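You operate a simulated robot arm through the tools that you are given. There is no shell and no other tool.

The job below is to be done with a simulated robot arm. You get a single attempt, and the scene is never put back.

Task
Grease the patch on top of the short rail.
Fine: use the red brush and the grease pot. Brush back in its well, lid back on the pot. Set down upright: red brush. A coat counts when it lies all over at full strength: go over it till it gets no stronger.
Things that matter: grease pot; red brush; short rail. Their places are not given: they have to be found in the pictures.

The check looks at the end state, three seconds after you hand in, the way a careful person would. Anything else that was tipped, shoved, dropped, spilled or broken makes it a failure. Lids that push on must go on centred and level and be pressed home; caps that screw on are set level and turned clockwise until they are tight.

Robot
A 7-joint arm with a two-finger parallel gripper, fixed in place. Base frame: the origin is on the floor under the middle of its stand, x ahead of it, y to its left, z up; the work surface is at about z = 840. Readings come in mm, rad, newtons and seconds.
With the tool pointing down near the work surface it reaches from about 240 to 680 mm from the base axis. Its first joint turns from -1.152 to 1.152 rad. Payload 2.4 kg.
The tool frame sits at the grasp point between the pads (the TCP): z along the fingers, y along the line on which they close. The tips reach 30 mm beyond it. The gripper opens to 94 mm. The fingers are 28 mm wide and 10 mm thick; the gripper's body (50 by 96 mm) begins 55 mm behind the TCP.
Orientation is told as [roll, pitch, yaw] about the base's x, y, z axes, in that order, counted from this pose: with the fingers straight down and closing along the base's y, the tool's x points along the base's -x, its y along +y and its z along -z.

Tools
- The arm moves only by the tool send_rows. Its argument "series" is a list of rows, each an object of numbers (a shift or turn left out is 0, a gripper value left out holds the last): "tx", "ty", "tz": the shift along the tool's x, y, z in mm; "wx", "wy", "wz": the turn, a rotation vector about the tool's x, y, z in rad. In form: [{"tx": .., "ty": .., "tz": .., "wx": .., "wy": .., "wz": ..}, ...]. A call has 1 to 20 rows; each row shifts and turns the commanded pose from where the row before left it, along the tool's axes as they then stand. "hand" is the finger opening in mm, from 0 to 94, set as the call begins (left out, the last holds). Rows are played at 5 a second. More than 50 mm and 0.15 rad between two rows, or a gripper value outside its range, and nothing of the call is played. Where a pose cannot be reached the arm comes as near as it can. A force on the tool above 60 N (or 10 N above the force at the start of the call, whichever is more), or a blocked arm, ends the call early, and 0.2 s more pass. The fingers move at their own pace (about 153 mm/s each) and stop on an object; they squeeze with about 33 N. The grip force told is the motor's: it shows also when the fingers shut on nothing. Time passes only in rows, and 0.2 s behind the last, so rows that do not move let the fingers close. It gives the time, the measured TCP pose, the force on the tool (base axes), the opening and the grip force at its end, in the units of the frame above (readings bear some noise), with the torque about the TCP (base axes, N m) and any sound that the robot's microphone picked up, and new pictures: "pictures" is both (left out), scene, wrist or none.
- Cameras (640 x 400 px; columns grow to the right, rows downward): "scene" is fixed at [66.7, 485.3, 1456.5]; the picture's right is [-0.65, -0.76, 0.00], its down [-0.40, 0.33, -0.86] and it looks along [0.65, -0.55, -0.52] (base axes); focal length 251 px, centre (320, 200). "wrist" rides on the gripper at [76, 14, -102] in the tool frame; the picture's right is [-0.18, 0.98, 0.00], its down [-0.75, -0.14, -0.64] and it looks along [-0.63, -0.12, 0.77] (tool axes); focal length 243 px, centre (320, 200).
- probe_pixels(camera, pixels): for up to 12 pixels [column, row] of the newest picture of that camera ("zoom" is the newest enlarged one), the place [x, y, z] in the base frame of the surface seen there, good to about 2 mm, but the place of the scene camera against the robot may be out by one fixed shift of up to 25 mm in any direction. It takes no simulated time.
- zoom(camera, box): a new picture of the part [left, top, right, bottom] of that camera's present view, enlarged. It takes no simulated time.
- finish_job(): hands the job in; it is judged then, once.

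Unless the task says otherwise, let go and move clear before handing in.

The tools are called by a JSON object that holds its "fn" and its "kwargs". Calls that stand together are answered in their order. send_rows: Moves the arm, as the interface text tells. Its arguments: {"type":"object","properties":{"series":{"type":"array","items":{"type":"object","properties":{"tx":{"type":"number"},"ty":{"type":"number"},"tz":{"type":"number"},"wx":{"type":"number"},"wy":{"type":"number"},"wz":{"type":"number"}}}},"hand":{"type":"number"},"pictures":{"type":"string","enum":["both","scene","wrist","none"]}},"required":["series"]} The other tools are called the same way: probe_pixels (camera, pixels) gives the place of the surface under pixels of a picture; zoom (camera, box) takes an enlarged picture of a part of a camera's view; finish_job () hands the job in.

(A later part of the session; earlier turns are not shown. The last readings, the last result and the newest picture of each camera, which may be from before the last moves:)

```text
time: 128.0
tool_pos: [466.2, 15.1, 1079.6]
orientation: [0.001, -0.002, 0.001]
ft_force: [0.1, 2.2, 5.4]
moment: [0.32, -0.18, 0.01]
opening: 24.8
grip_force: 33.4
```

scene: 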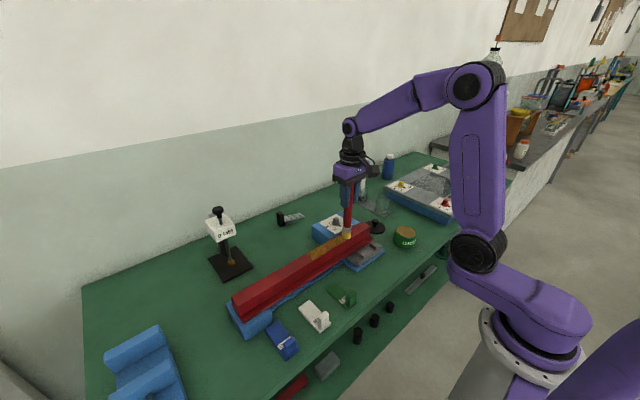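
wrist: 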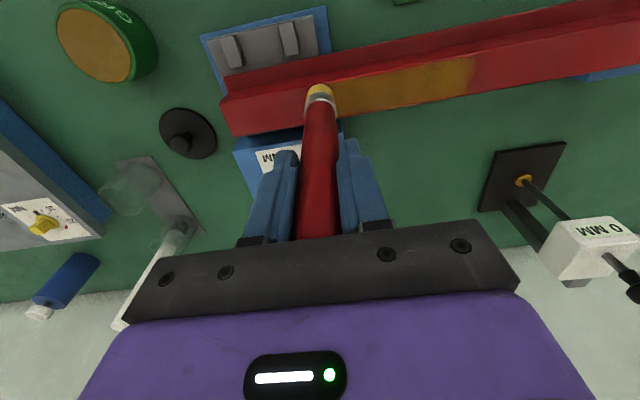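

I'll lift off and compare the coat with the earlier views.

{"fn": "send_rows", "kwargs": {"series": [{"tz": -20}, {"tz": -20, "tx": -25}, {"tx": -45, "ty": 15}, {"ty": 45}, {"ty": 13}]}}

{"fn": "zoom", "kwargs": {"camera": "wrist", "box": [200, 0, 460, 100]}}

{"fn": "zoom", "kwargs": {"camera": "scene", "box": [305, 235, 350, 262]}}

```text
time: 129.2
tool_pos: [537.3, 91.0, 1120.8]
orientation: [0.001, -0.001, 0.002]
ft_force: [-1.2, -0.1, -1.1]
moment: [0.01, 0.0, -0.01]
opening: 24.5
grip_force: 33.4
```

scene: 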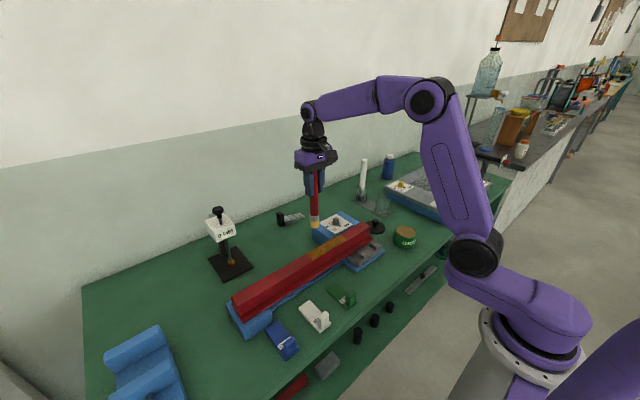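
wrist: 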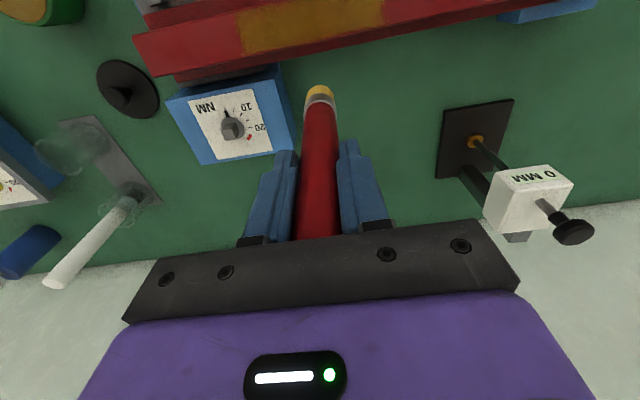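

```text
2.46 times, centred on (330, 50) of wrist
```

zoom: 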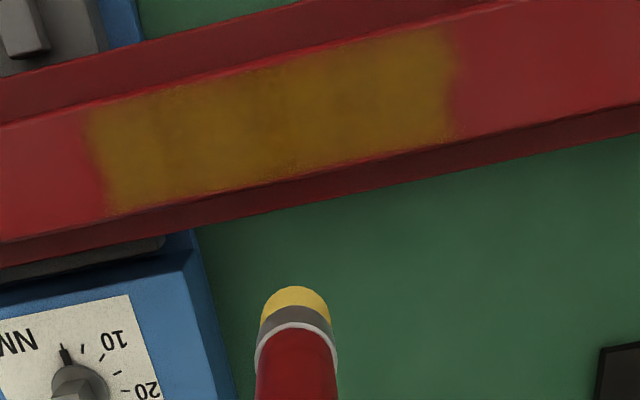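

```text
14.22 times, centred on (328, 248) of scene
```

zoom: 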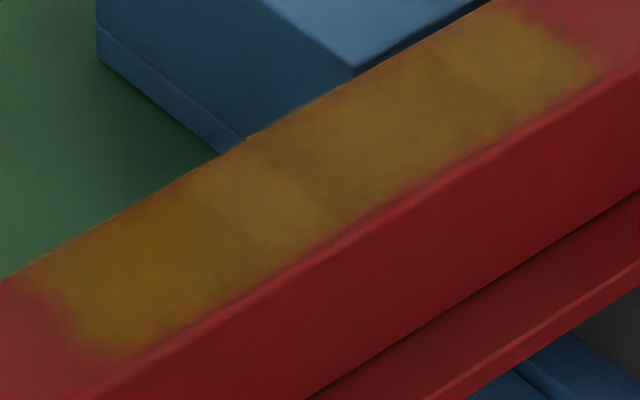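

The scene zoom is practically identical to the previous one, so the coat no longer gets stronger. I'll check both ends closely.

{"fn": "zoom", "kwargs": {"camera": "wrist", "box": [230, 0, 310, 60]}}

{"fn": "zoom", "kwargs": {"camera": "wrist", "box": [330, 0, 400, 50]}}

{"fn": "zoom", "kwargs": {"camera": "wrist", "box": [280, 0, 360, 60]}}

```text
6.67 times, centred on (270, 30) of wrist
```

zoom: 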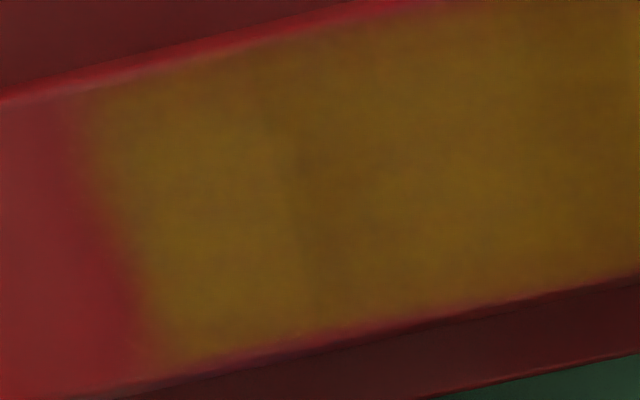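

```text
8.00 times, centred on (365, 25) of wrist
```

zoom: 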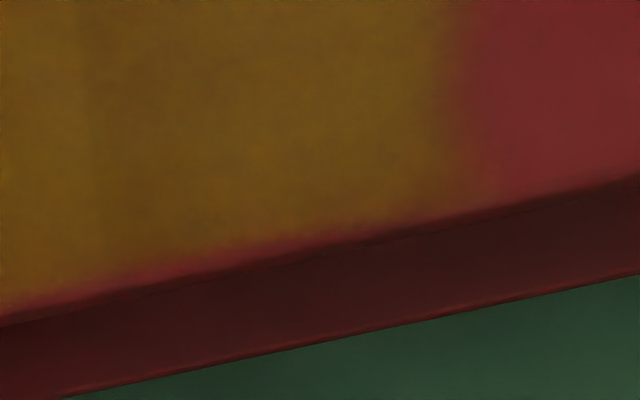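

```text
6.67 times, centred on (320, 30) of wrist
```

zoom: 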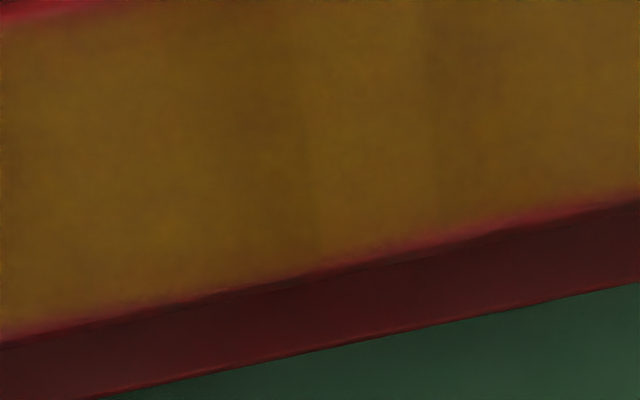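

The coat looks even end to end. To be certain it's saturated, I'll reload once more and do one more careful round.

{"fn": "send_rows", "kwargs": {"series": [{"tz": -25}, {"tx": 18.4, "ty": -37.6}, {"tx": 18.4, "ty": -37.6}, {"tx": 18.4, "ty": -37.6}, {"tx": 18.4, "ty": -37.6}, {"tx": 18.4, "ty": -37.6}, {"tx": 18.4, "ty": -37.6}, {"tx": 18.4, "ty": -37.6}, {"tx": 18.4, "ty": -37.6}, {"tz": 40}, {"tz": 40}, {"tz": 20}, {"tz": 4}], "pictures": "none"}}

{"fn": "send_rows", "kwargs": {"series": [{"tz": 1.5}, {"tz": 1}, {"tz": 0.5}], "pictures": "none"}}

```text
time: 132.0
tool_pos: [389.9, -213.2, 1039.9]
orientation: [-0.001, 0.0, 0.004]
ft_force: [0.5, -0.6, -1.1]
moment: [0.01, -0.01, -0.01]
opening: 24.6
grip_force: 33.0
```

```text
time: 132.8
tool_pos: [391.2, -212.3, 1038.4]
orientation: [-0.002, 0.001, 0.003]
ft_force: [0.4, -0.1, -0.8]
moment: [-0.02, -0.01, 0.03]
opening: 24.8
grip_force: 33.0
```

{"fn": "send_rows", "kwargs": {"series": [{"tz": 0.5, "ty": 2}, {"tz": 0.4}, {}], "pictures": "none"}}

{"fn": "send_rows", "kwargs": {"series": [{"tz": 0.4}, {}], "pictures": "none"}}

```text
time: 133.6
tool_pos: [391.1, -211.3, 1037.4]
orientation: [0.001, 0.001, 0.001]
ft_force: [-0.3, 0.0, -0.9]
moment: [-0.01, 0.02, 0.0]
opening: 24.6
grip_force: 33.2
```

```text
time: 134.2
tool_pos: [391.8, -211.6, 1036.6]
orientation: [0.0, 0.0, 0.001]
ft_force: [0.0, 0.2, -1.5]
moment: [0.01, 0.04, -0.04]
opening: 24.7
grip_force: 33.1
```

{"fn": "send_rows", "kwargs": {"series": [{"tz": 0.5}, {}], "pictures": "none"}}

{"fn": "send_rows", "kwargs": {"series": [{"tz": 0.5}, {}], "pictures": "none"}}

```text
time: 134.8
tool_pos: [390.2, -210.6, 1036.7]
orientation: [0.001, 0.001, 0.002]
ft_force: [0.3, 0.1, -0.8]
moment: [0.0, -0.02, -0.01]
opening: 24.8
grip_force: 33.1
```

```text
time: 135.4
tool_pos: [390.0, -211.7, 1037.5]
orientation: [0.0, 0.002, 0.002]
ft_force: [0.1, -0.6, 0.3]
moment: [0.01, 0.03, 0.0]
opening: 24.6
grip_force: 33.1
```

{"fn": "send_rows", "kwargs": {"series": [{"tz": 0.5}, {}], "pictures": "none"}}

```text
time: 136.0
tool_pos: [390.1, -209.4, 1035.5]
orientation: [0.001, -0.001, 0.002]
ft_force: [1.1, -0.9, -0.7]
moment: [-0.01, -0.02, 0.0]
opening: 24.7
grip_force: 33.2
```

{"fn": "send_rows", "kwargs": {"series": [{"tz": 0.6}, {}], "pictures": "none"}}

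{"fn": "zoom", "kwargs": {"camera": "wrist", "box": [270, 30, 370, 130]}}

{"fn": "zoom", "kwargs": {"camera": "scene", "box": [380, 200, 440, 255]}}

```text
time: 136.6
tool_pos: [389.6, -210.0, 1035.6]
orientation: [-0.001, -0.002, 0.001]
ft_force: [-0.8, -0.1, 7.0]
moment: [0.06, 0.0, 0.02]
opening: 24.6
grip_force: 32.6
```

```text
4.00 times, centred on (320, 80) of wrist
```

zoom: 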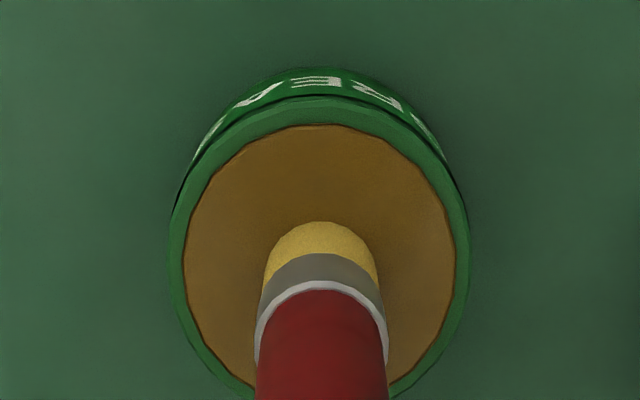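

```text
7.27 times, centred on (410, 228) of scene
```

zoom: 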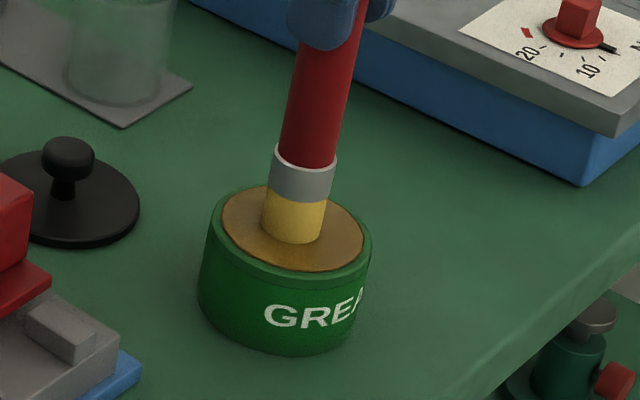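

Re-loaded at 7 N. Returning to the near line at the −y end.

{"fn": "send_rows", "kwargs": {"series": [{}, {"tz": -10}, {"tz": -45}, {"tz": -45}, {"tz": -10, "ty": 30}, {"ty": 39, "tx": -15.5}, {"ty": 39, "tx": -15.5}, {"ty": 39, "tx": -15.5}, {"ty": 39, "tx": -15.5}, {"ty": 39, "tx": -15.5}, {"tz": 40}, {"tz": 24}], "pictures": "none"}}

{"fn": "send_rows", "kwargs": {"series": [{"tz": 1}, {}], "pictures": "none"}}

```text
time: 139.2
tool_pos: [469.5, 16.7, 1081.8]
orientation: [-0.002, 0.0, -0.001]
ft_force: [0.7, -0.5, -0.3]
moment: [0.01, 0.0, -0.02]
opening: 24.7
grip_force: 33.1
```

```text
time: 139.8
tool_pos: [469.8, 15.7, 1081.2]
orientation: [-0.001, 0.0, 0.0]
ft_force: [0.2, -0.1, -0.6]
moment: [0.01, -0.03, 0.02]
opening: 24.6
grip_force: 32.7
```

{"fn": "send_rows", "kwargs": {"series": [{"tz": 0.8}, {"tz": 0.6}], "pictures": "none"}}

```text
time: 140.4
tool_pos: [468.6, 14.9, 1080.4]
orientation: [-0.002, -0.003, 0.001]
ft_force: [-2.6, 0.7, 18.0]
moment: [0.04, 0.22, -0.01]
opening: 24.4
grip_force: 33.1
```

Contact 18 N. Stroking the near line.

{"fn": "send_rows", "kwargs": {"series": [{"ty": 15, "tz": 0.02}, {"ty": 15, "tz": 0.02}, {"ty": 15, "tz": 0.02}, {"ty": 15, "tz": 0.02}, {"ty": 15, "tz": 0.02}], "pictures": "none"}}

{"fn": "send_rows", "kwargs": {"series": [{"ty": 15, "tz": 0.05}, {"ty": 15, "tz": 0.05}, {"ty": 15, "tz": 0.05}, {"ty": 15, "tz": 0.05}, {"ty": 15, "tz": 0.05}], "pictures": "none"}}

```text
time: 141.6
tool_pos: [467.4, 90.4, 1080.9]
orientation: [-0.001, -0.002, 0.001]
ft_force: [0.2, -10.1, 28.8]
moment: [-1.35, -0.21, -0.03]
opening: 24.6
grip_force: 33.1
```

```text
time: 142.8
tool_pos: [469.0, 165.3, 1079.7]
orientation: [0.0, 0.0, 0.002]
ft_force: [-1.1, -10.4, 29.8]
moment: [-1.38, -0.04, 0.02]
opening: 24.8
grip_force: 32.5
```

Contact is firm (29 N). I'll ease slightly and stroke the middle line back.

{"fn": "send_rows", "kwargs": {"series": [{"tx": -9, "tz": -0.2}, {"ty": -15, "tz": -0.02}, {"ty": -15, "tz": -0.02}, {"ty": -15, "tz": -0.02}, {"ty": -15, "tz": -0.02}, {"ty": -15, "tz": -0.02}], "pictures": "none"}}

{"fn": "send_rows", "kwargs": {"series": [{"ty": -15}, {"ty": -15}, {"ty": -15}, {"ty": -15}, {"ty": -15}], "pictures": "none"}}

{"fn": "send_rows", "kwargs": {"series": [{"tx": -9}, {"ty": 15, "tz": 0.04}, {"ty": 15, "tz": 0.04}, {"ty": 15, "tz": 0.04}, {"ty": 15, "tz": 0.04}, {"ty": 15, "tz": 0.04}], "pictures": "none"}}

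```text
time: 144.2
tool_pos: [477.4, 90.0, 1079.8]
orientation: [-0.001, -0.003, 0.0]
ft_force: [0.5, 7.3, 21.6]
moment: [1.01, -0.39, 0.02]
opening: 24.6
grip_force: 33.0
```

```text
time: 145.4
tool_pos: [477.4, 15.0, 1079.4]
orientation: [-0.001, 0.0, -0.001]
ft_force: [0.0, 5.1, 14.8]
moment: [0.72, -0.2, 0.05]
opening: 24.7
grip_force: 32.9
```

```text
time: 146.8
tool_pos: [486.6, 90.9, 1079.6]
orientation: [0.001, 0.002, 0.001]
ft_force: [0.3, -3.6, 10.0]
moment: [-0.52, -0.16, -0.03]
opening: 24.9
grip_force: 33.0
```

{"fn": "send_rows", "kwargs": {"series": [{"tz": 0.2}, {"ty": 15, "tz": 0.05}, {"ty": 15, "tz": 0.05}, {"ty": 15, "tz": 0.05}, {"ty": 15, "tz": 0.05}, {"ty": 15, "tz": 0.05}], "pictures": "none"}}

{"fn": "send_rows", "kwargs": {"series": [{"ty": -15}, {"ty": -15}, {"ty": -15}, {"ty": -15}, {"ty": -15}, {"ty": -15}, {"ty": -15}, {"ty": -15}, {"ty": -15}, {"ty": -15}], "pictures": "none"}}

{"fn": "send_rows", "kwargs": {"series": [{"tz": -20}, {"tz": -20, "tx": -20}, {"tx": -30, "ty": 15}, {"ty": 45}, {"ty": 15}]}}

{"fn": "zoom", "kwargs": {"camera": "wrist", "box": [200, 0, 460, 100]}}

{"fn": "zoom", "kwargs": {"camera": "scene", "box": [305, 235, 350, 262]}}

```text
time: 148.2
tool_pos: [485.2, 165.3, 1078.9]
orientation: [0.001, -0.001, 0.0]
ft_force: [1.1, -5.1, 14.6]
moment: [-0.72, -0.29, -0.06]
opening: 24.7
grip_force: 32.8
```

```text
time: 150.4
tool_pos: [483.7, 13.2, 1078.8]
orientation: [0.0, 0.003, -0.001]
ft_force: [-0.9, 4.9, 13.5]
moment: [0.64, -0.17, 0.06]
opening: 24.5
grip_force: 33.0
```

```text
time: 151.6
tool_pos: [533.1, 89.9, 1119.0]
orientation: [0.0, 0.0, 0.002]
ft_force: [0.3, 0.1, -0.6]
moment: [0.03, -0.02, 0.01]
opening: 24.7
grip_force: 32.7
```

scene: 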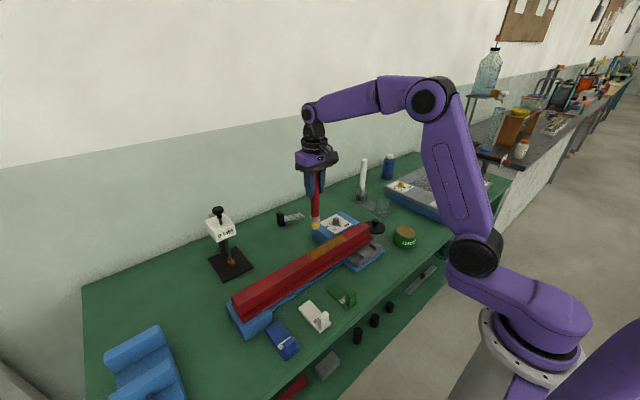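
wrist: 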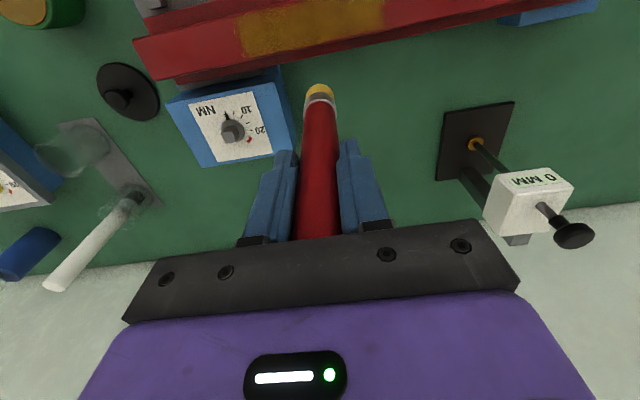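

```text
2.46 times, centred on (330, 50) of wrist
```

zoom: 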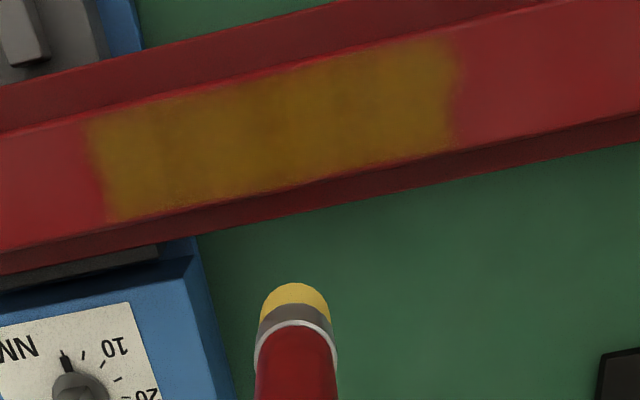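

```text
14.22 times, centred on (328, 248) of scene
```

zoom: 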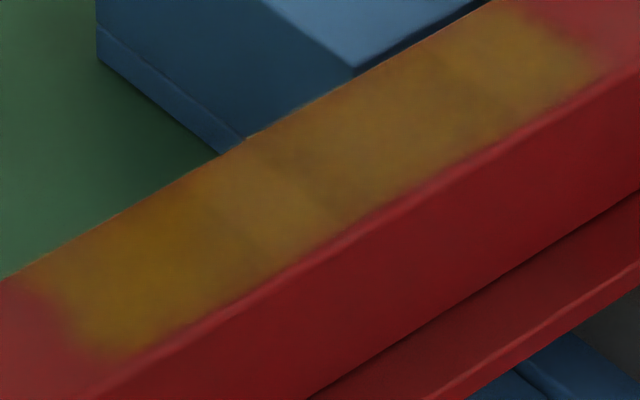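

The coat is unchanged from the last round: saturated and even. Next I'll check the brush's posture in the grip and carry it back toward its well.

{"fn": "zoom", "kwargs": {"camera": "scene", "box": [280, 130, 350, 240]}}

{"fn": "send_rows", "kwargs": {"series": [{"tz": -30}, {"ty": -44.4, "tx": -4}, {"ty": -44.4, "tx": -4}, {"ty": -44.4, "tx": -4}, {"ty": -44.4, "tx": -4}, {"ty": -44.4, "tx": -4}, {"ty": -44.4, "tx": -4}, {"ty": -44.4, "tx": -4}, {"ty": -44.4, "tx": -4}, {"ty": -44.4, "tx": -4}, {}]}}

```text
3.64 times, centred on (315, 185) of scene
```

zoom: 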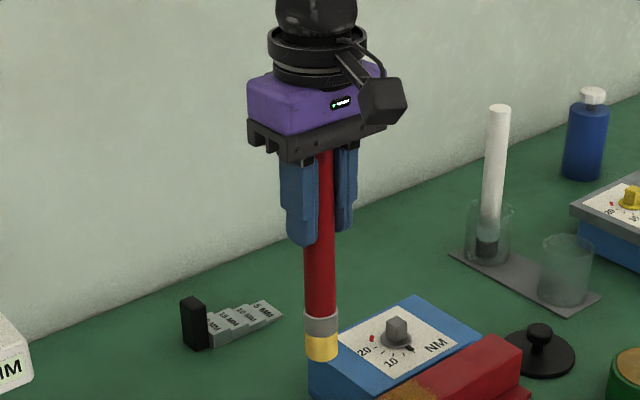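

```text
time: 154.0
tool_pos: [568.0, -309.1, 1148.5]
orientation: [0.0, 0.001, 0.002]
ft_force: [0.5, -0.7, 0.2]
moment: [-0.01, -0.01, 0.02]
opening: 24.5
grip_force: 32.5
```

scene: 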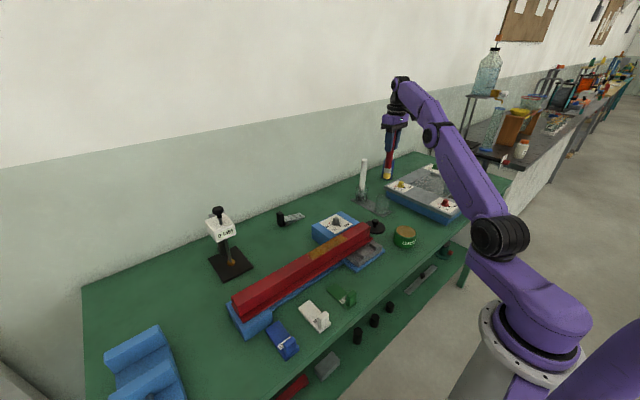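
wrist: 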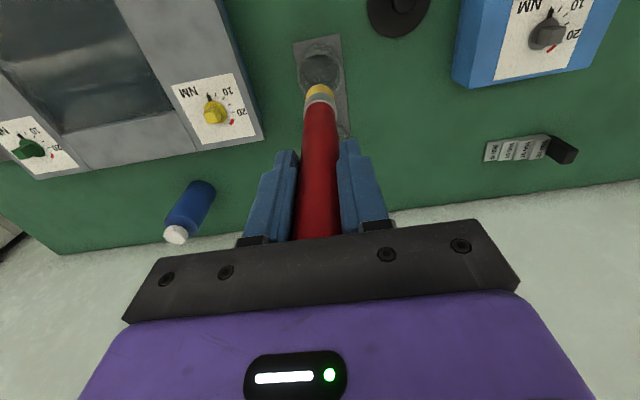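

The brush hangs straight over its well (tuft at wrist (320,92), well ring at (322,68)). I'll check the well's rim centre.

{"fn": "zoom", "kwargs": {"camera": "wrist", "box": [270, 30, 370, 130]}}

```text
4.00 times, centred on (320, 80) of wrist
```

zoom: 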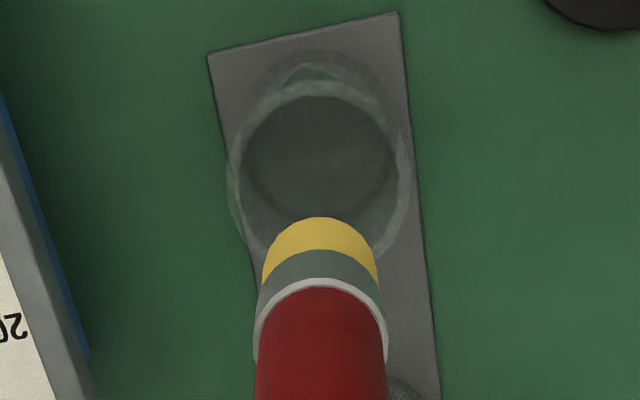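

{"fn": "probe_pixels", "kwargs": {"camera": "zoom", "pixels": [[320, 88], [235, 170], [407, 170], [245, 130], [395, 125], [300, 150], [320, 180], [245, 220], [403, 205], [320, 225], [320, 245], [320, 275]]}}

```text
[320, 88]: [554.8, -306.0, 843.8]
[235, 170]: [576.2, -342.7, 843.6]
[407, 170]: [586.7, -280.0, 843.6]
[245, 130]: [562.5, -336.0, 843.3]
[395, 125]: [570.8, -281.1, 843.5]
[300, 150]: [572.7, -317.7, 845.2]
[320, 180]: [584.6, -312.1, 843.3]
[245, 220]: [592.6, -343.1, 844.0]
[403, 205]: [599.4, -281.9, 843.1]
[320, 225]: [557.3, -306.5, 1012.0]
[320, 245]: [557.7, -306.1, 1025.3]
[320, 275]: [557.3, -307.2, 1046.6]
```

The tuft front is at (557.3,−306.5), just as it was when standing in the well (557.8,−307.5). I'll lower into the well in stages.

{"fn": "send_rows", "kwargs": {"series": [{"tz": 40}, {"tz": 40}, {"tz": 40}, {"tz": 22}]}}

```text
time: 155.0
tool_pos: [572.8, -310.4, 1003.2]
orientation: [0.001, 0.001, 0.002]
ft_force: [1.0, 0.1, -1.1]
moment: [-0.02, -0.02, 0.02]
opening: 24.9
grip_force: 32.9
```

scene: 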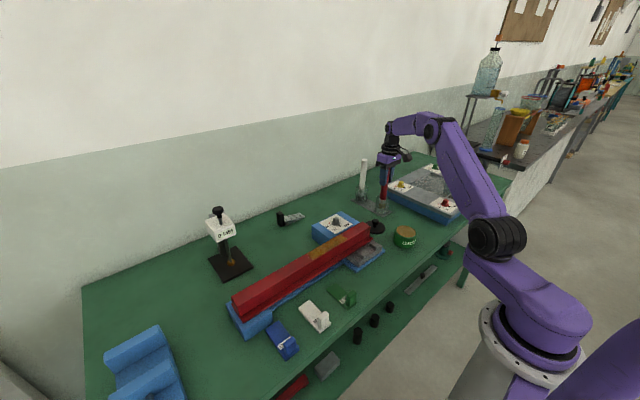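
wrist: 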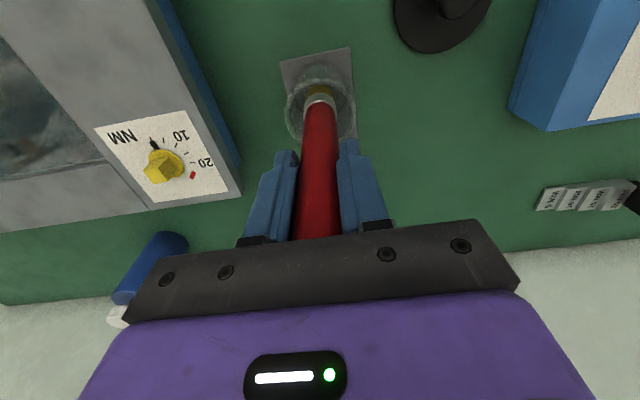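

The tuft is inside the well. I'll lower in small steps, watching force.

{"fn": "send_rows", "kwargs": {"series": [{"tz": 2}, {"tz": 2}, {}], "pictures": "none"}}

{"fn": "send_rows", "kwargs": {"series": [{"tz": 1.5}, {"tz": 1}, {}], "pictures": "none"}}

```text
time: 155.8
tool_pos: [572.1, -311.2, 1001.1]
orientation: [0.001, 0.001, 0.0]
ft_force: [0.1, 0.5, -1.0]
moment: [-0.01, 0.0, 0.02]
opening: 25.0
grip_force: 32.3
```

```text
time: 156.6
tool_pos: [572.8, -309.1, 998.1]
orientation: [0.0, -0.001, 0.003]
ft_force: [0.0, 1.2, -0.3]
moment: [0.01, 0.0, 0.02]
opening: 24.6
grip_force: 32.7
```

x reads about 572.5, so I'll shift back 2.5 mm to the original centre while still above the floor, then continue down.

{"fn": "send_rows", "kwargs": {"series": [{"tx": 1.3}, {"tx": 1.2}, {"tz": 1}, {}], "pictures": "none"}}

{"fn": "send_rows", "kwargs": {"series": [{"tz": 1}, {"tz": 1}, {}], "pictures": "none"}}

```text
time: 157.6
tool_pos: [569.3, -308.4, 999.9]
orientation: [-0.001, -0.001, 0.001]
ft_force: [-0.7, -0.2, -1.2]
moment: [0.0, -0.03, -0.02]
opening: 24.6
grip_force: 33.3
```

```text
time: 158.4
tool_pos: [569.6, -309.9, 996.5]
orientation: [-0.001, 0.001, 0.002]
ft_force: [-0.7, 0.1, -0.9]
moment: [0.01, 0.0, 0.02]
opening: 24.9
grip_force: 33.1
```

{"fn": "send_rows", "kwargs": {"series": [{"tz": 1}, {"tz": 1}, {}], "pictures": "none"}}

{"fn": "send_rows", "kwargs": {"series": [{"tz": 0.7}, {"tz": 0.7}, {}], "pictures": "none"}}

```text
time: 159.2
tool_pos: [570.4, -308.8, 994.1]
orientation: [0.001, 0.001, 0.004]
ft_force: [0.5, -0.2, -0.5]
moment: [0.02, -0.03, -0.01]
opening: 24.9
grip_force: 32.9
```

```text
time: 160.0
tool_pos: [569.9, -310.7, 993.2]
orientation: [0.002, 0.0, 0.001]
ft_force: [-0.1, 0.8, -0.2]
moment: [0.0, 0.0, 0.0]
opening: 24.8
grip_force: 33.4
```

{"fn": "send_rows", "kwargs": {"series": [{"tz": 0.7}, {"tz": 0.7}, {}], "pictures": "none"}}

{"fn": "send_rows", "kwargs": {"series": [{"tz": 0.7}, {"tz": 0.5}, {}], "pictures": "none"}}

```text
time: 160.8
tool_pos: [568.4, -309.2, 991.6]
orientation: [-0.001, -0.001, 0.002]
ft_force: [-0.3, -0.4, -0.8]
moment: [0.02, 0.0, 0.05]
opening: 24.9
grip_force: 33.1
```

```text
time: 161.6
tool_pos: [569.4, -309.2, 991.8]
orientation: [-0.001, -0.001, 0.001]
ft_force: [0.1, 0.8, -0.6]
moment: [-0.03, 0.0, 0.01]
opening: 24.8
grip_force: 32.6
```

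{"fn": "zoom", "kwargs": {"camera": "scene", "box": [350, 150, 420, 225]}}

{"fn": "send_rows", "kwargs": {"series": [{"tz": 0.7}, {"tz": 0.6}, {}], "pictures": "none"}}

```text
5.33 times, centred on (385, 188) of scene
```

zoom: 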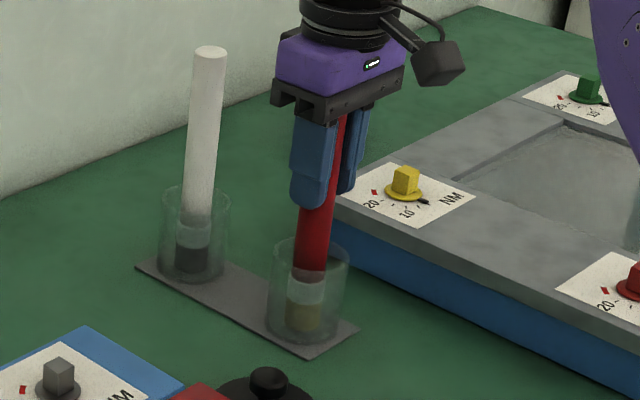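

```text
time: 162.4
tool_pos: [569.9, -310.2, 989.3]
orientation: [0.001, 0.0, 0.001]
ft_force: [0.3, 0.3, 0.0]
moment: [0.01, -0.02, 0.0]
opening: 24.6
grip_force: 33.2
```

Force is rising toward zero, so contact is near. One more small step.

{"fn": "send_rows", "kwargs": {"series": [{"tz": 0.5}, {}], "pictures": "none"}}

{"fn": "send_rows", "kwargs": {"series": [{"tz": 0.5}, {}], "pictures": "none"}}

```text
time: 163.0
tool_pos: [568.9, -308.9, 988.5]
orientation: [0.001, 0.0, 0.002]
ft_force: [-1.8, 0.3, 5.2]
moment: [0.03, 0.22, 0.01]
opening: 25.0
grip_force: 32.7
```

```text
time: 163.6
tool_pos: [570.0, -310.4, 989.3]
orientation: [0.0, -0.001, 0.001]
ft_force: [-2.7, 0.5, 11.3]
moment: [0.02, 0.31, 0.01]
opening: 24.6
grip_force: 33.1
```

The brush is on the well floor (11 N). I'll relieve a little and open the fingers.

{"fn": "send_rows", "kwargs": {"series": [{"tz": -0.4}, {}], "pictures": "none"}}

{"fn": "send_rows", "kwargs": {"series": [{}, {}], "hand": 50}}

```text
time: 164.2
tool_pos: [569.0, -309.8, 989.3]
orientation: [0.0, -0.003, 0.0]
ft_force: [-4.1, 0.4, 13.9]
moment: [0.06, 0.33, 0.02]
opening: 24.6
grip_force: 32.9
```

```text
time: 164.8
tool_pos: [568.7, -309.0, 989.8]
orientation: [0.001, -0.001, 0.0]
ft_force: [-1.1, -0.4, 13.3]
moment: [-0.02, -0.01, -0.02]
opening: 49.9
grip_force: 0.1
```

scene: 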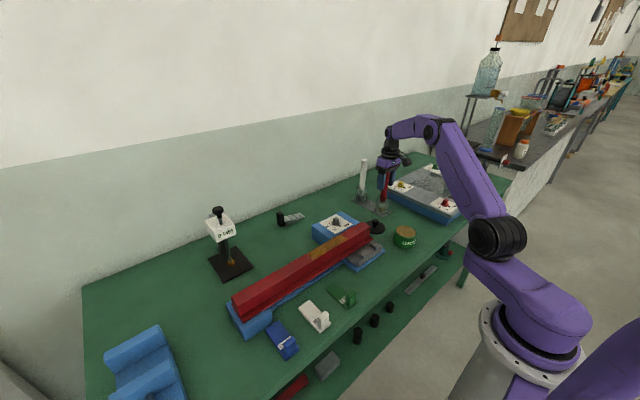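
wrist: 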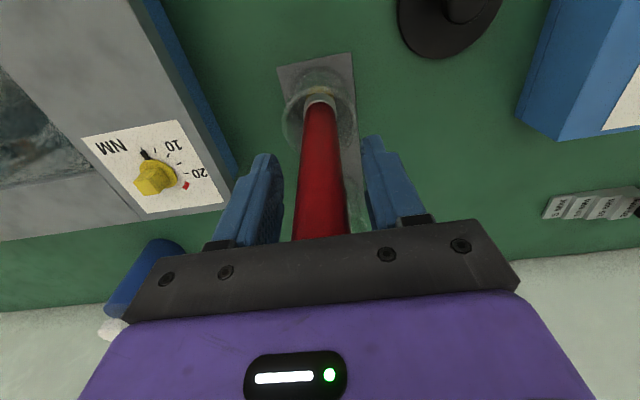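

The fingers are open but the palm presses on the handle's top (13 N). I'll rise straight up gently.

{"fn": "send_rows", "kwargs": {"series": [{"tz": -1}, {"tz": -2}, {"tz": -5}], "pictures": "none"}}

{"fn": "send_rows", "kwargs": {"series": [{"tz": -25}, {"tz": -45}, {"tz": -45}, {"tz": -20}]}}

{"fn": "zoom", "kwargs": {"camera": "scene", "box": [350, 150, 420, 225]}}

{"fn": "zoom", "kwargs": {"camera": "wrist", "box": [270, 30, 370, 150]}}

```text
time: 165.6
tool_pos: [568.9, -308.7, 996.2]
orientation: [0.002, 0.0, 0.003]
ft_force: [0.2, 0.1, -0.3]
moment: [0.0, 0.0, -0.02]
opening: 49.9
grip_force: 0.1
```

```text
time: 166.6
tool_pos: [568.2, -310.1, 1131.5]
orientation: [-0.001, 0.0, 0.001]
ft_force: [0.0, -0.3, 0.3]
moment: [0.02, -0.01, 0.0]
opening: 50.0
grip_force: 0.0
```

scene: 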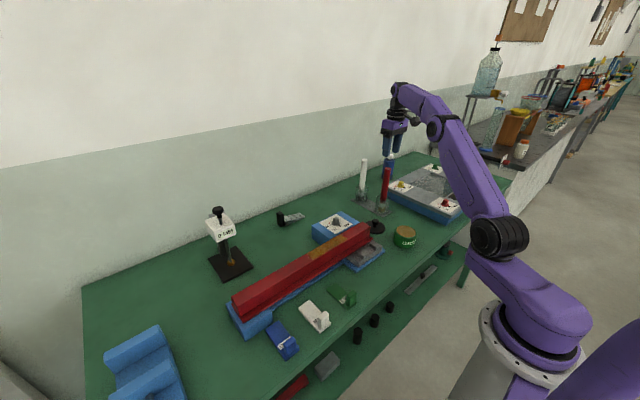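
wrist: 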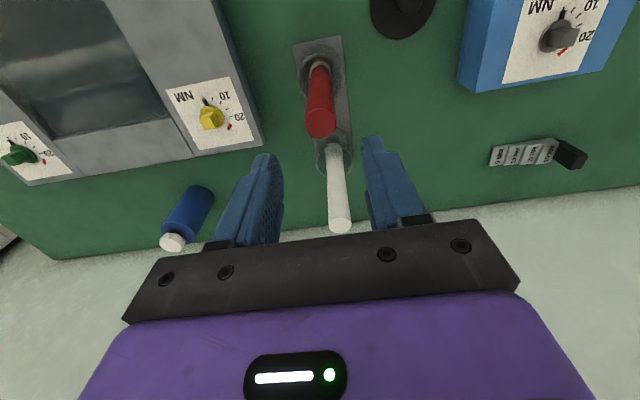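

```text
5.33 times, centred on (385, 188) of scene
```

zoom: 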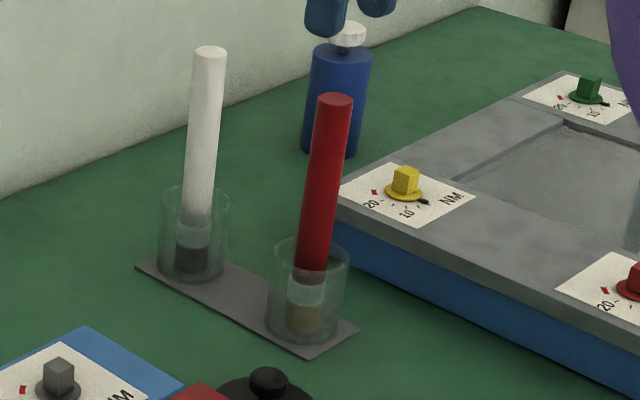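

```text
3.33 times, centred on (320, 90) of wrist
```

zoom: 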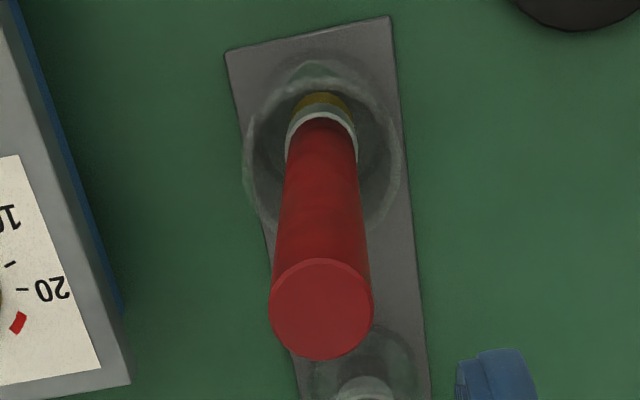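

The brush stands in its well. I'll probe its top and lower handle to verify it's upright, and re-measure the lid.

{"fn": "probe_pixels", "kwargs": {"camera": "zoom", "pixels": [[321, 310], [321, 280], [321, 335], [272, 310], [370, 310], [322, 150], [322, 200], [322, 240], [322, 125], [322, 110]]}}

{"fn": "probe_pixels", "kwargs": {"camera": "scene", "pixels": [[387, 170], [386, 180], [385, 190], [384, 197]]}}

```text
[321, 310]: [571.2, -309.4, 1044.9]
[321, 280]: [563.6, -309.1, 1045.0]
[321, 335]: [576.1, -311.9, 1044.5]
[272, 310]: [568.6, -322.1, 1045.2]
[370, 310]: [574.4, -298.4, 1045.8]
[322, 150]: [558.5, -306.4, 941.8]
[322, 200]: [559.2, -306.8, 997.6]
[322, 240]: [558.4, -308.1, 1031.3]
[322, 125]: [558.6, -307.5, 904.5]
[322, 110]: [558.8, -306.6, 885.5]
```

```text
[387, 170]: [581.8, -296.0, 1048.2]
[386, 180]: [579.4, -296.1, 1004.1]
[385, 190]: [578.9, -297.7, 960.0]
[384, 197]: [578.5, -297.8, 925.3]
```

The brush is upright (front line x≈558.5 from z 885 to 1031, top at 1045). Now I'll move over the lid at (515,−195).

{"fn": "send_rows", "kwargs": {"series": [{"tx": 17.7, "ty": 38.2}, {"tx": 17.7, "ty": 38.2}, {"tx": 17.7, "ty": 38.2}, {"tz": 45}, {"tz": 45}, {"tz": 45}]}}

{"fn": "zoom", "kwargs": {"camera": "wrist", "box": [260, 40, 380, 165]}}

```text
time: 168.0
tool_pos: [514.1, -194.3, 997.1]
orientation: [0.0, 0.0, 0.002]
ft_force: [0.6, 0.2, 0.5]
moment: [0.0, -0.02, 0.0]
opening: 49.9
grip_force: 0.0
```

scene: 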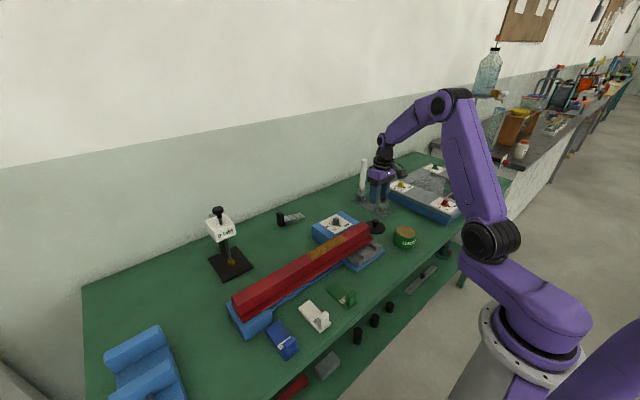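
wrist: 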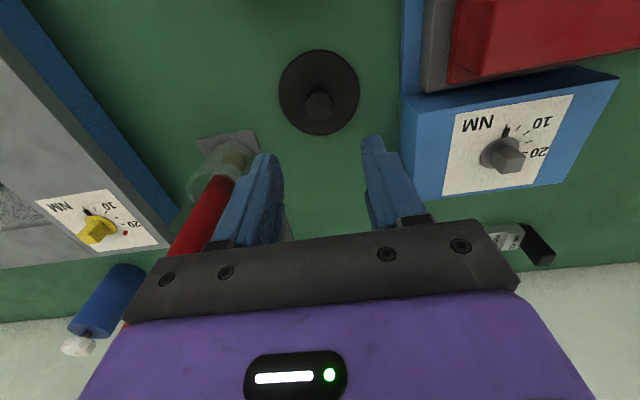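

```text
3.20 times, centred on (320, 102) of wrist
```

zoom: 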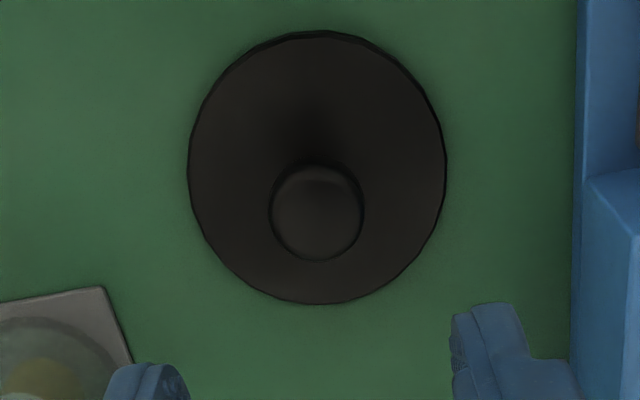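

{"fn": "probe_pixels", "kwargs": {"camera": "zoom", "pixels": [[192, 165], [442, 165], [317, 40], [317, 296], [225, 85], [405, 255], [225, 255], [405, 80], [272, 215], [360, 215], [316, 190], [316, 255]]}}

```text
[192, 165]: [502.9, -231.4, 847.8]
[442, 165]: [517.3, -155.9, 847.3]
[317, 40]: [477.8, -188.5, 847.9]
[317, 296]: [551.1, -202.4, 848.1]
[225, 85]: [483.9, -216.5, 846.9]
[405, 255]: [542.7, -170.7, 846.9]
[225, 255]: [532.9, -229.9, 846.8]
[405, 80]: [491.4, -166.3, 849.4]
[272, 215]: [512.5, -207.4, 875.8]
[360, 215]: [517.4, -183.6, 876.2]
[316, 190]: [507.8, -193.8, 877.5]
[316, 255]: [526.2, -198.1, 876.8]
```

The lid's centre is ≈ (514.5,−195.4), knob top z≈876.5. I'll go down to TCP z≈883 and grip the knob.

{"fn": "send_rows", "kwargs": {"series": [{"ty": -0.8, "tx": -0.4}, {"tz": 45}, {"tz": 45}, {"tz": 20}, {"tz": 3.5}], "pictures": "none"}}

{"fn": "send_rows", "kwargs": {"series": [{}, {}, {}], "hand": 0}}

```text
time: 169.2
tool_pos: [515.5, -197.1, 883.2]
orientation: [-0.002, 0.001, 0.001]
ft_force: [-0.4, 0.5, -0.7]
moment: [-0.01, -0.01, 0.02]
opening: 50.1
grip_force: 0.0
```

```text
time: 170.0
tool_pos: [515.6, -197.1, 884.6]
orientation: [0.0, 0.001, 0.002]
ft_force: [0.1, -0.2, 0.3]
moment: [-0.02, 0.0, -0.04]
opening: 25.4
grip_force: 32.9
```

scene: 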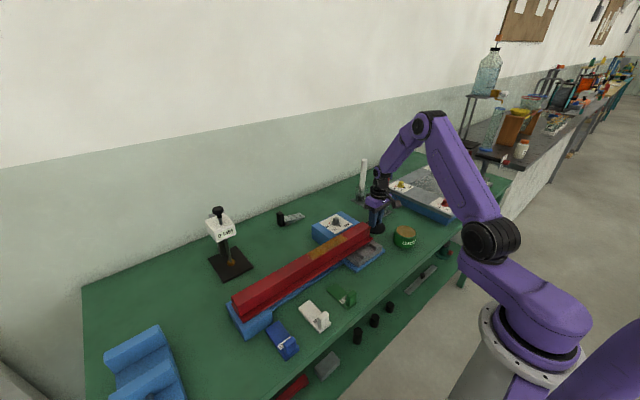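
wrist: 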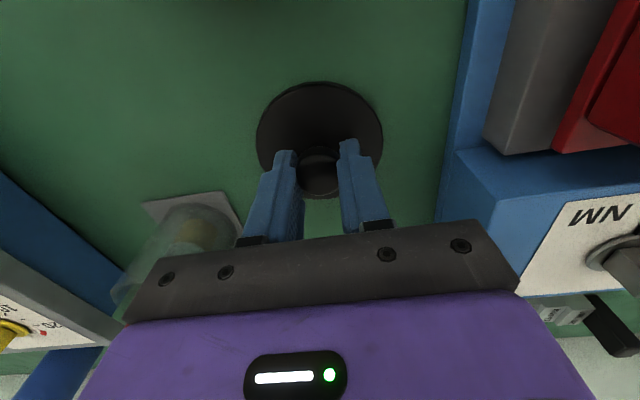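

The knob is gripped again. I'll lift it and go high, near (412,−210), where the camera can see the open pot past the lid.

{"fn": "send_rows", "kwargs": {"series": [{"tz": -10}, {"tz": -45}, {"tz": -45}, {"tz": -40, "tx": 20, "ty": -3}, {"tz": -40, "tx": 20, "ty": -3}, {"tz": -40, "tx": 20, "ty": -3}, {"tz": -40, "tx": 20, "ty": -3}, {"tz": -35, "tx": 23, "ty": -2}]}}

{"fn": "zoom", "kwargs": {"camera": "wrist", "box": [240, 0, 400, 100]}}

```text
time: 171.8
tool_pos: [412.8, -209.1, 1177.7]
orientation: [0.0, 0.001, 0.0]
ft_force: [-0.6, 0.0, 0.6]
moment: [0.02, 0.0, 0.0]
opening: 25.4
grip_force: 33.1
```

scene: 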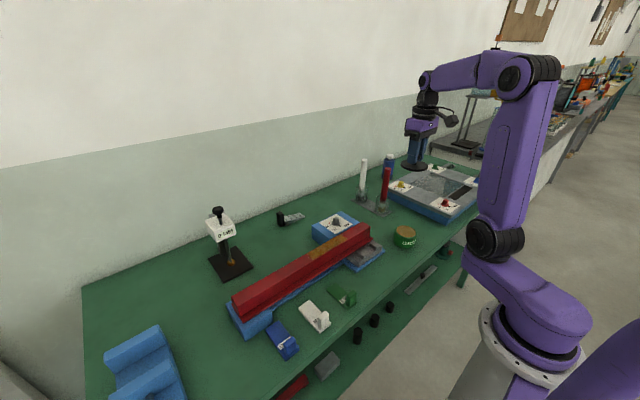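
wrist: 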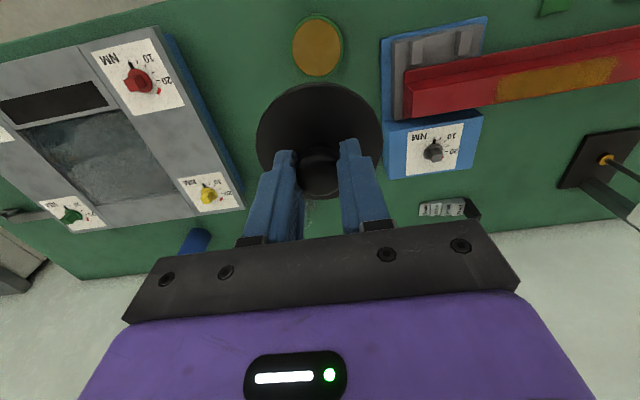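

```text
4.00 times, centred on (320, 50) of wrist
```

zoom: 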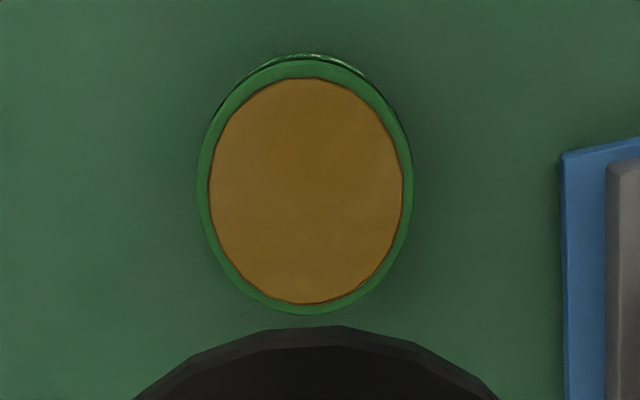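

The open pot is in full view. I'll probe its rim, and the lid's visible edge.

{"fn": "probe_pixels", "kwargs": {"camera": "zoom", "pixels": [[210, 180], [402, 180], [306, 80], [306, 302], [240, 105], [375, 272], [240, 275], [375, 108], [306, 190], [201, 180], [410, 180], [306, 310]]}}

{"fn": "probe_pixels", "kwargs": {"camera": "wrist", "pixels": [[258, 130], [381, 130], [320, 86], [270, 105], [370, 105], [262, 148], [379, 148]]}}

```text
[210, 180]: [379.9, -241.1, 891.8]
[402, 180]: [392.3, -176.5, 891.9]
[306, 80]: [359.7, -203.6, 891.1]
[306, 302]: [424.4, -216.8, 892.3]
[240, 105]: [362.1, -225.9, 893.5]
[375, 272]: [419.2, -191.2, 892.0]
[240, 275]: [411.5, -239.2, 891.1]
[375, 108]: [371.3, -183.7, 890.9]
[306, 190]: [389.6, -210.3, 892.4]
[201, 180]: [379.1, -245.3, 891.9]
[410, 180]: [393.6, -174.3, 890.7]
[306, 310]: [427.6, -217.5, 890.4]
```

```text
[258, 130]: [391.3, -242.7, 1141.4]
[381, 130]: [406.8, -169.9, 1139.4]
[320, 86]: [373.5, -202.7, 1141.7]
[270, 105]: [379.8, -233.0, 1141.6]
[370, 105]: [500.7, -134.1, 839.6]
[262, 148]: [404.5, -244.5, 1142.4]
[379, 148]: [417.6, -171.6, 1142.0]
```

Pot centre ≈ (390.1,−209.8), same as at the start. I'll compare the lid's view in the hand with the earlier one (same zoom box) to check it's held equally.

{"fn": "zoom", "kwargs": {"camera": "wrist", "box": [240, 50, 400, 210]}}

```text
2.50 times, centred on (320, 130) of wrist
```

zoom: 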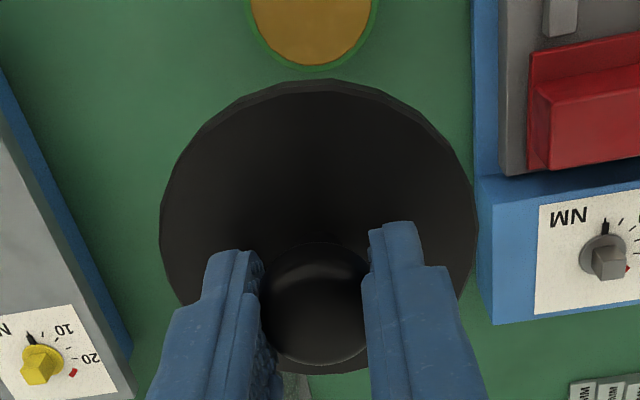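

The lid is held just as before (edges within half a pixel). I'll move over the pot and down to ~15 mm above the rim, then average a few readings.

{"fn": "send_rows", "kwargs": {"series": [{"tx": 11}, {"tx": 10.8, "ty": -0.5}, {"tz": 45}, {"tz": 45}, {"tz": 45}, {"tz": 45}, {"tz": 45}], "pictures": "none"}}

{"fn": "send_rows", "kwargs": {"series": [{}], "pictures": "none"}}

{"fn": "send_rows", "kwargs": {"series": [{}], "pictures": "none"}}

{"fn": "send_rows", "kwargs": {"series": [{}], "pictures": "none"}}

{"fn": "send_rows", "kwargs": {"series": [{}]}}

```text
time: 173.4
tool_pos: [392.2, -208.5, 953.7]
orientation: [-0.001, -0.001, 0.002]
ft_force: [-0.2, -0.8, -0.3]
moment: [0.0, 0.03, 0.0]
opening: 25.2
grip_force: 32.8
```

```text
time: 173.8
tool_pos: [393.6, -207.8, 953.9]
orientation: [0.0, 0.001, 0.0]
ft_force: [0.1, 0.0, 0.1]
moment: [-0.02, -0.01, 0.02]
opening: 25.6
grip_force: 33.3
```

```text
time: 174.2
tool_pos: [392.0, -209.1, 954.1]
orientation: [-0.001, -0.003, 0.002]
ft_force: [-0.4, -0.5, -0.9]
moment: [0.01, -0.02, 0.02]
opening: 25.3
grip_force: 32.9
```

```text
time: 174.6
tool_pos: [393.3, -209.2, 954.2]
orientation: [0.0, 0.0, 0.001]
ft_force: [0.1, 0.5, 0.3]
moment: [0.03, -0.01, -0.01]
opening: 25.2
grip_force: 32.9
```

```text
time: 175.0
tool_pos: [393.3, -209.4, 954.5]
orientation: [0.0, -0.001, 0.002]
ft_force: [-0.2, -0.7, -0.6]
moment: [0.0, -0.01, 0.03]
opening: 25.2
grip_force: 33.4
```

scene: 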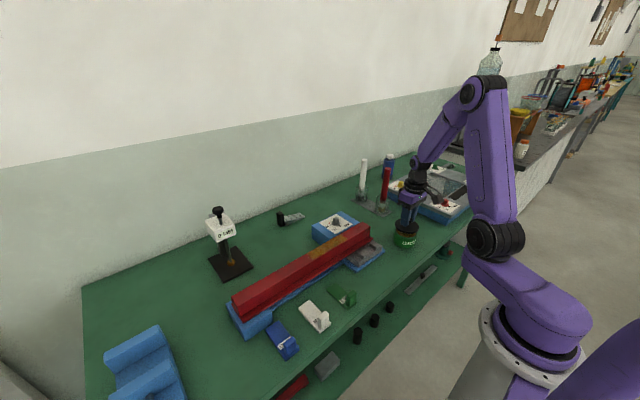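
wrist: 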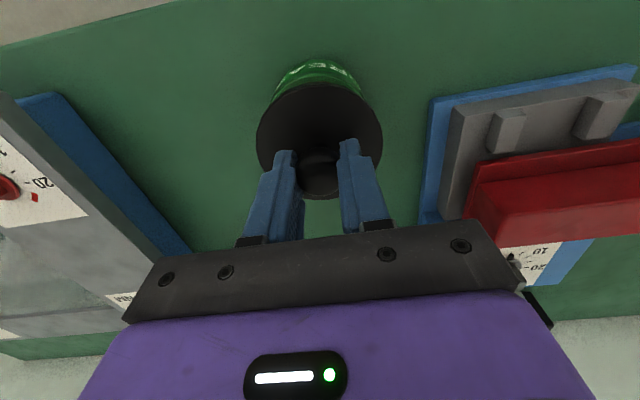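

Average reading is (392.9,−208.8); the seat position was (391.0,−209.6). I'll shift by (−1.9,−0.8) and lower to a few mm above the rim, then check.

{"fn": "send_rows", "kwargs": {"series": [{"tx": 1.9, "ty": -0.8}, {"tz": 8}, {"tz": 4}, {}], "pictures": "none"}}

{"fn": "send_rows", "kwargs": {"series": [{}], "pictures": "none"}}

{"fn": "send_rows", "kwargs": {"series": [{}], "pictures": "none"}}

{"fn": "send_rows", "kwargs": {"series": [{}]}}

{"fn": "zoom", "kwargs": {"camera": "scene", "box": [380, 205, 430, 260]}}

{"fn": "zoom", "kwargs": {"camera": "wrist", "box": [240, 50, 400, 210]}}

```text
time: 176.0
tool_pos: [389.9, -211.7, 941.2]
orientation: [0.0, 0.0, 0.002]
ft_force: [0.0, 0.0, -0.9]
moment: [0.0, 0.01, -0.01]
opening: 25.1
grip_force: 32.4
```

```text
time: 176.4
tool_pos: [391.0, -210.4, 940.6]
orientation: [-0.001, 0.0, 0.003]
ft_force: [-0.6, -0.2, -0.2]
moment: [0.01, -0.01, -0.01]
opening: 25.5
grip_force: 32.6
```

```text
time: 176.8
tool_pos: [392.0, -210.4, 941.0]
orientation: [0.0, -0.002, 0.002]
ft_force: [0.7, -0.2, 0.3]
moment: [0.0, -0.01, 0.01]
opening: 25.5
grip_force: 32.6
```

```text
time: 177.2
tool_pos: [389.9, -211.3, 942.3]
orientation: [0.0, 0.001, 0.001]
ft_force: [0.5, 0.1, 0.0]
moment: [0.01, 0.01, -0.02]
opening: 25.4
grip_force: 33.0
```

scene: 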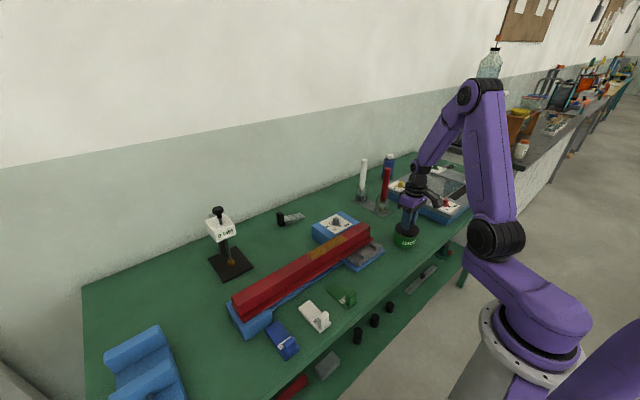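
wrist: 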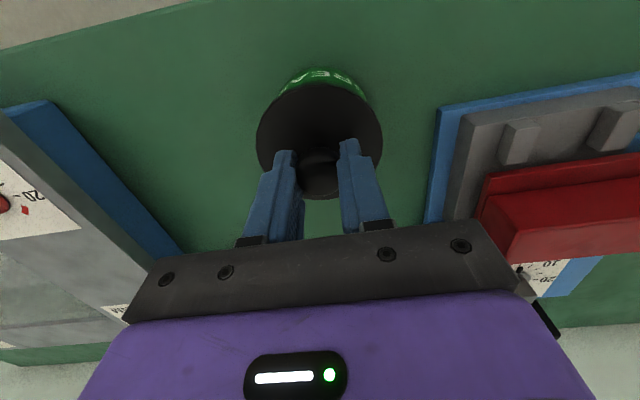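

```text
7.27 times, centred on (405, 232) of scene
```

zoom: 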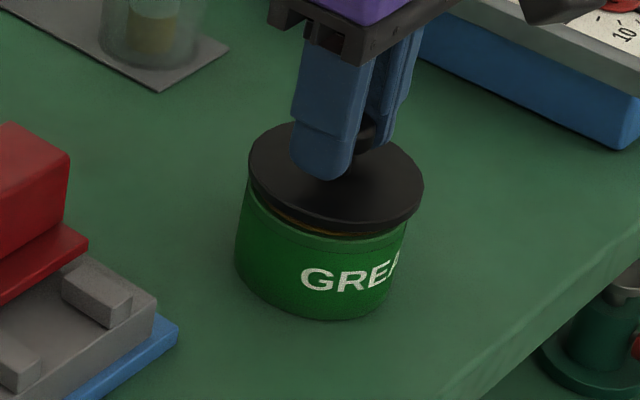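

```text
2.50 times, centred on (320, 130) of wrist
```

zoom: 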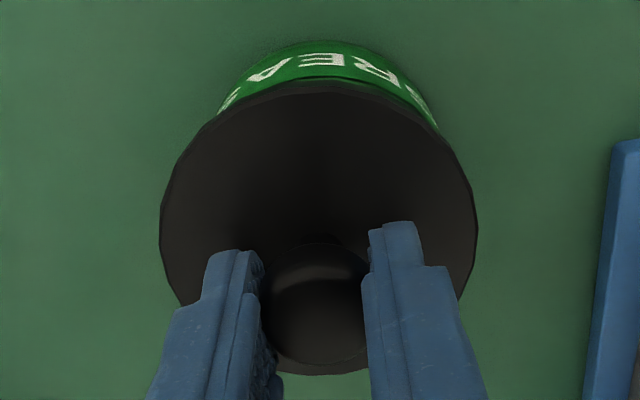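

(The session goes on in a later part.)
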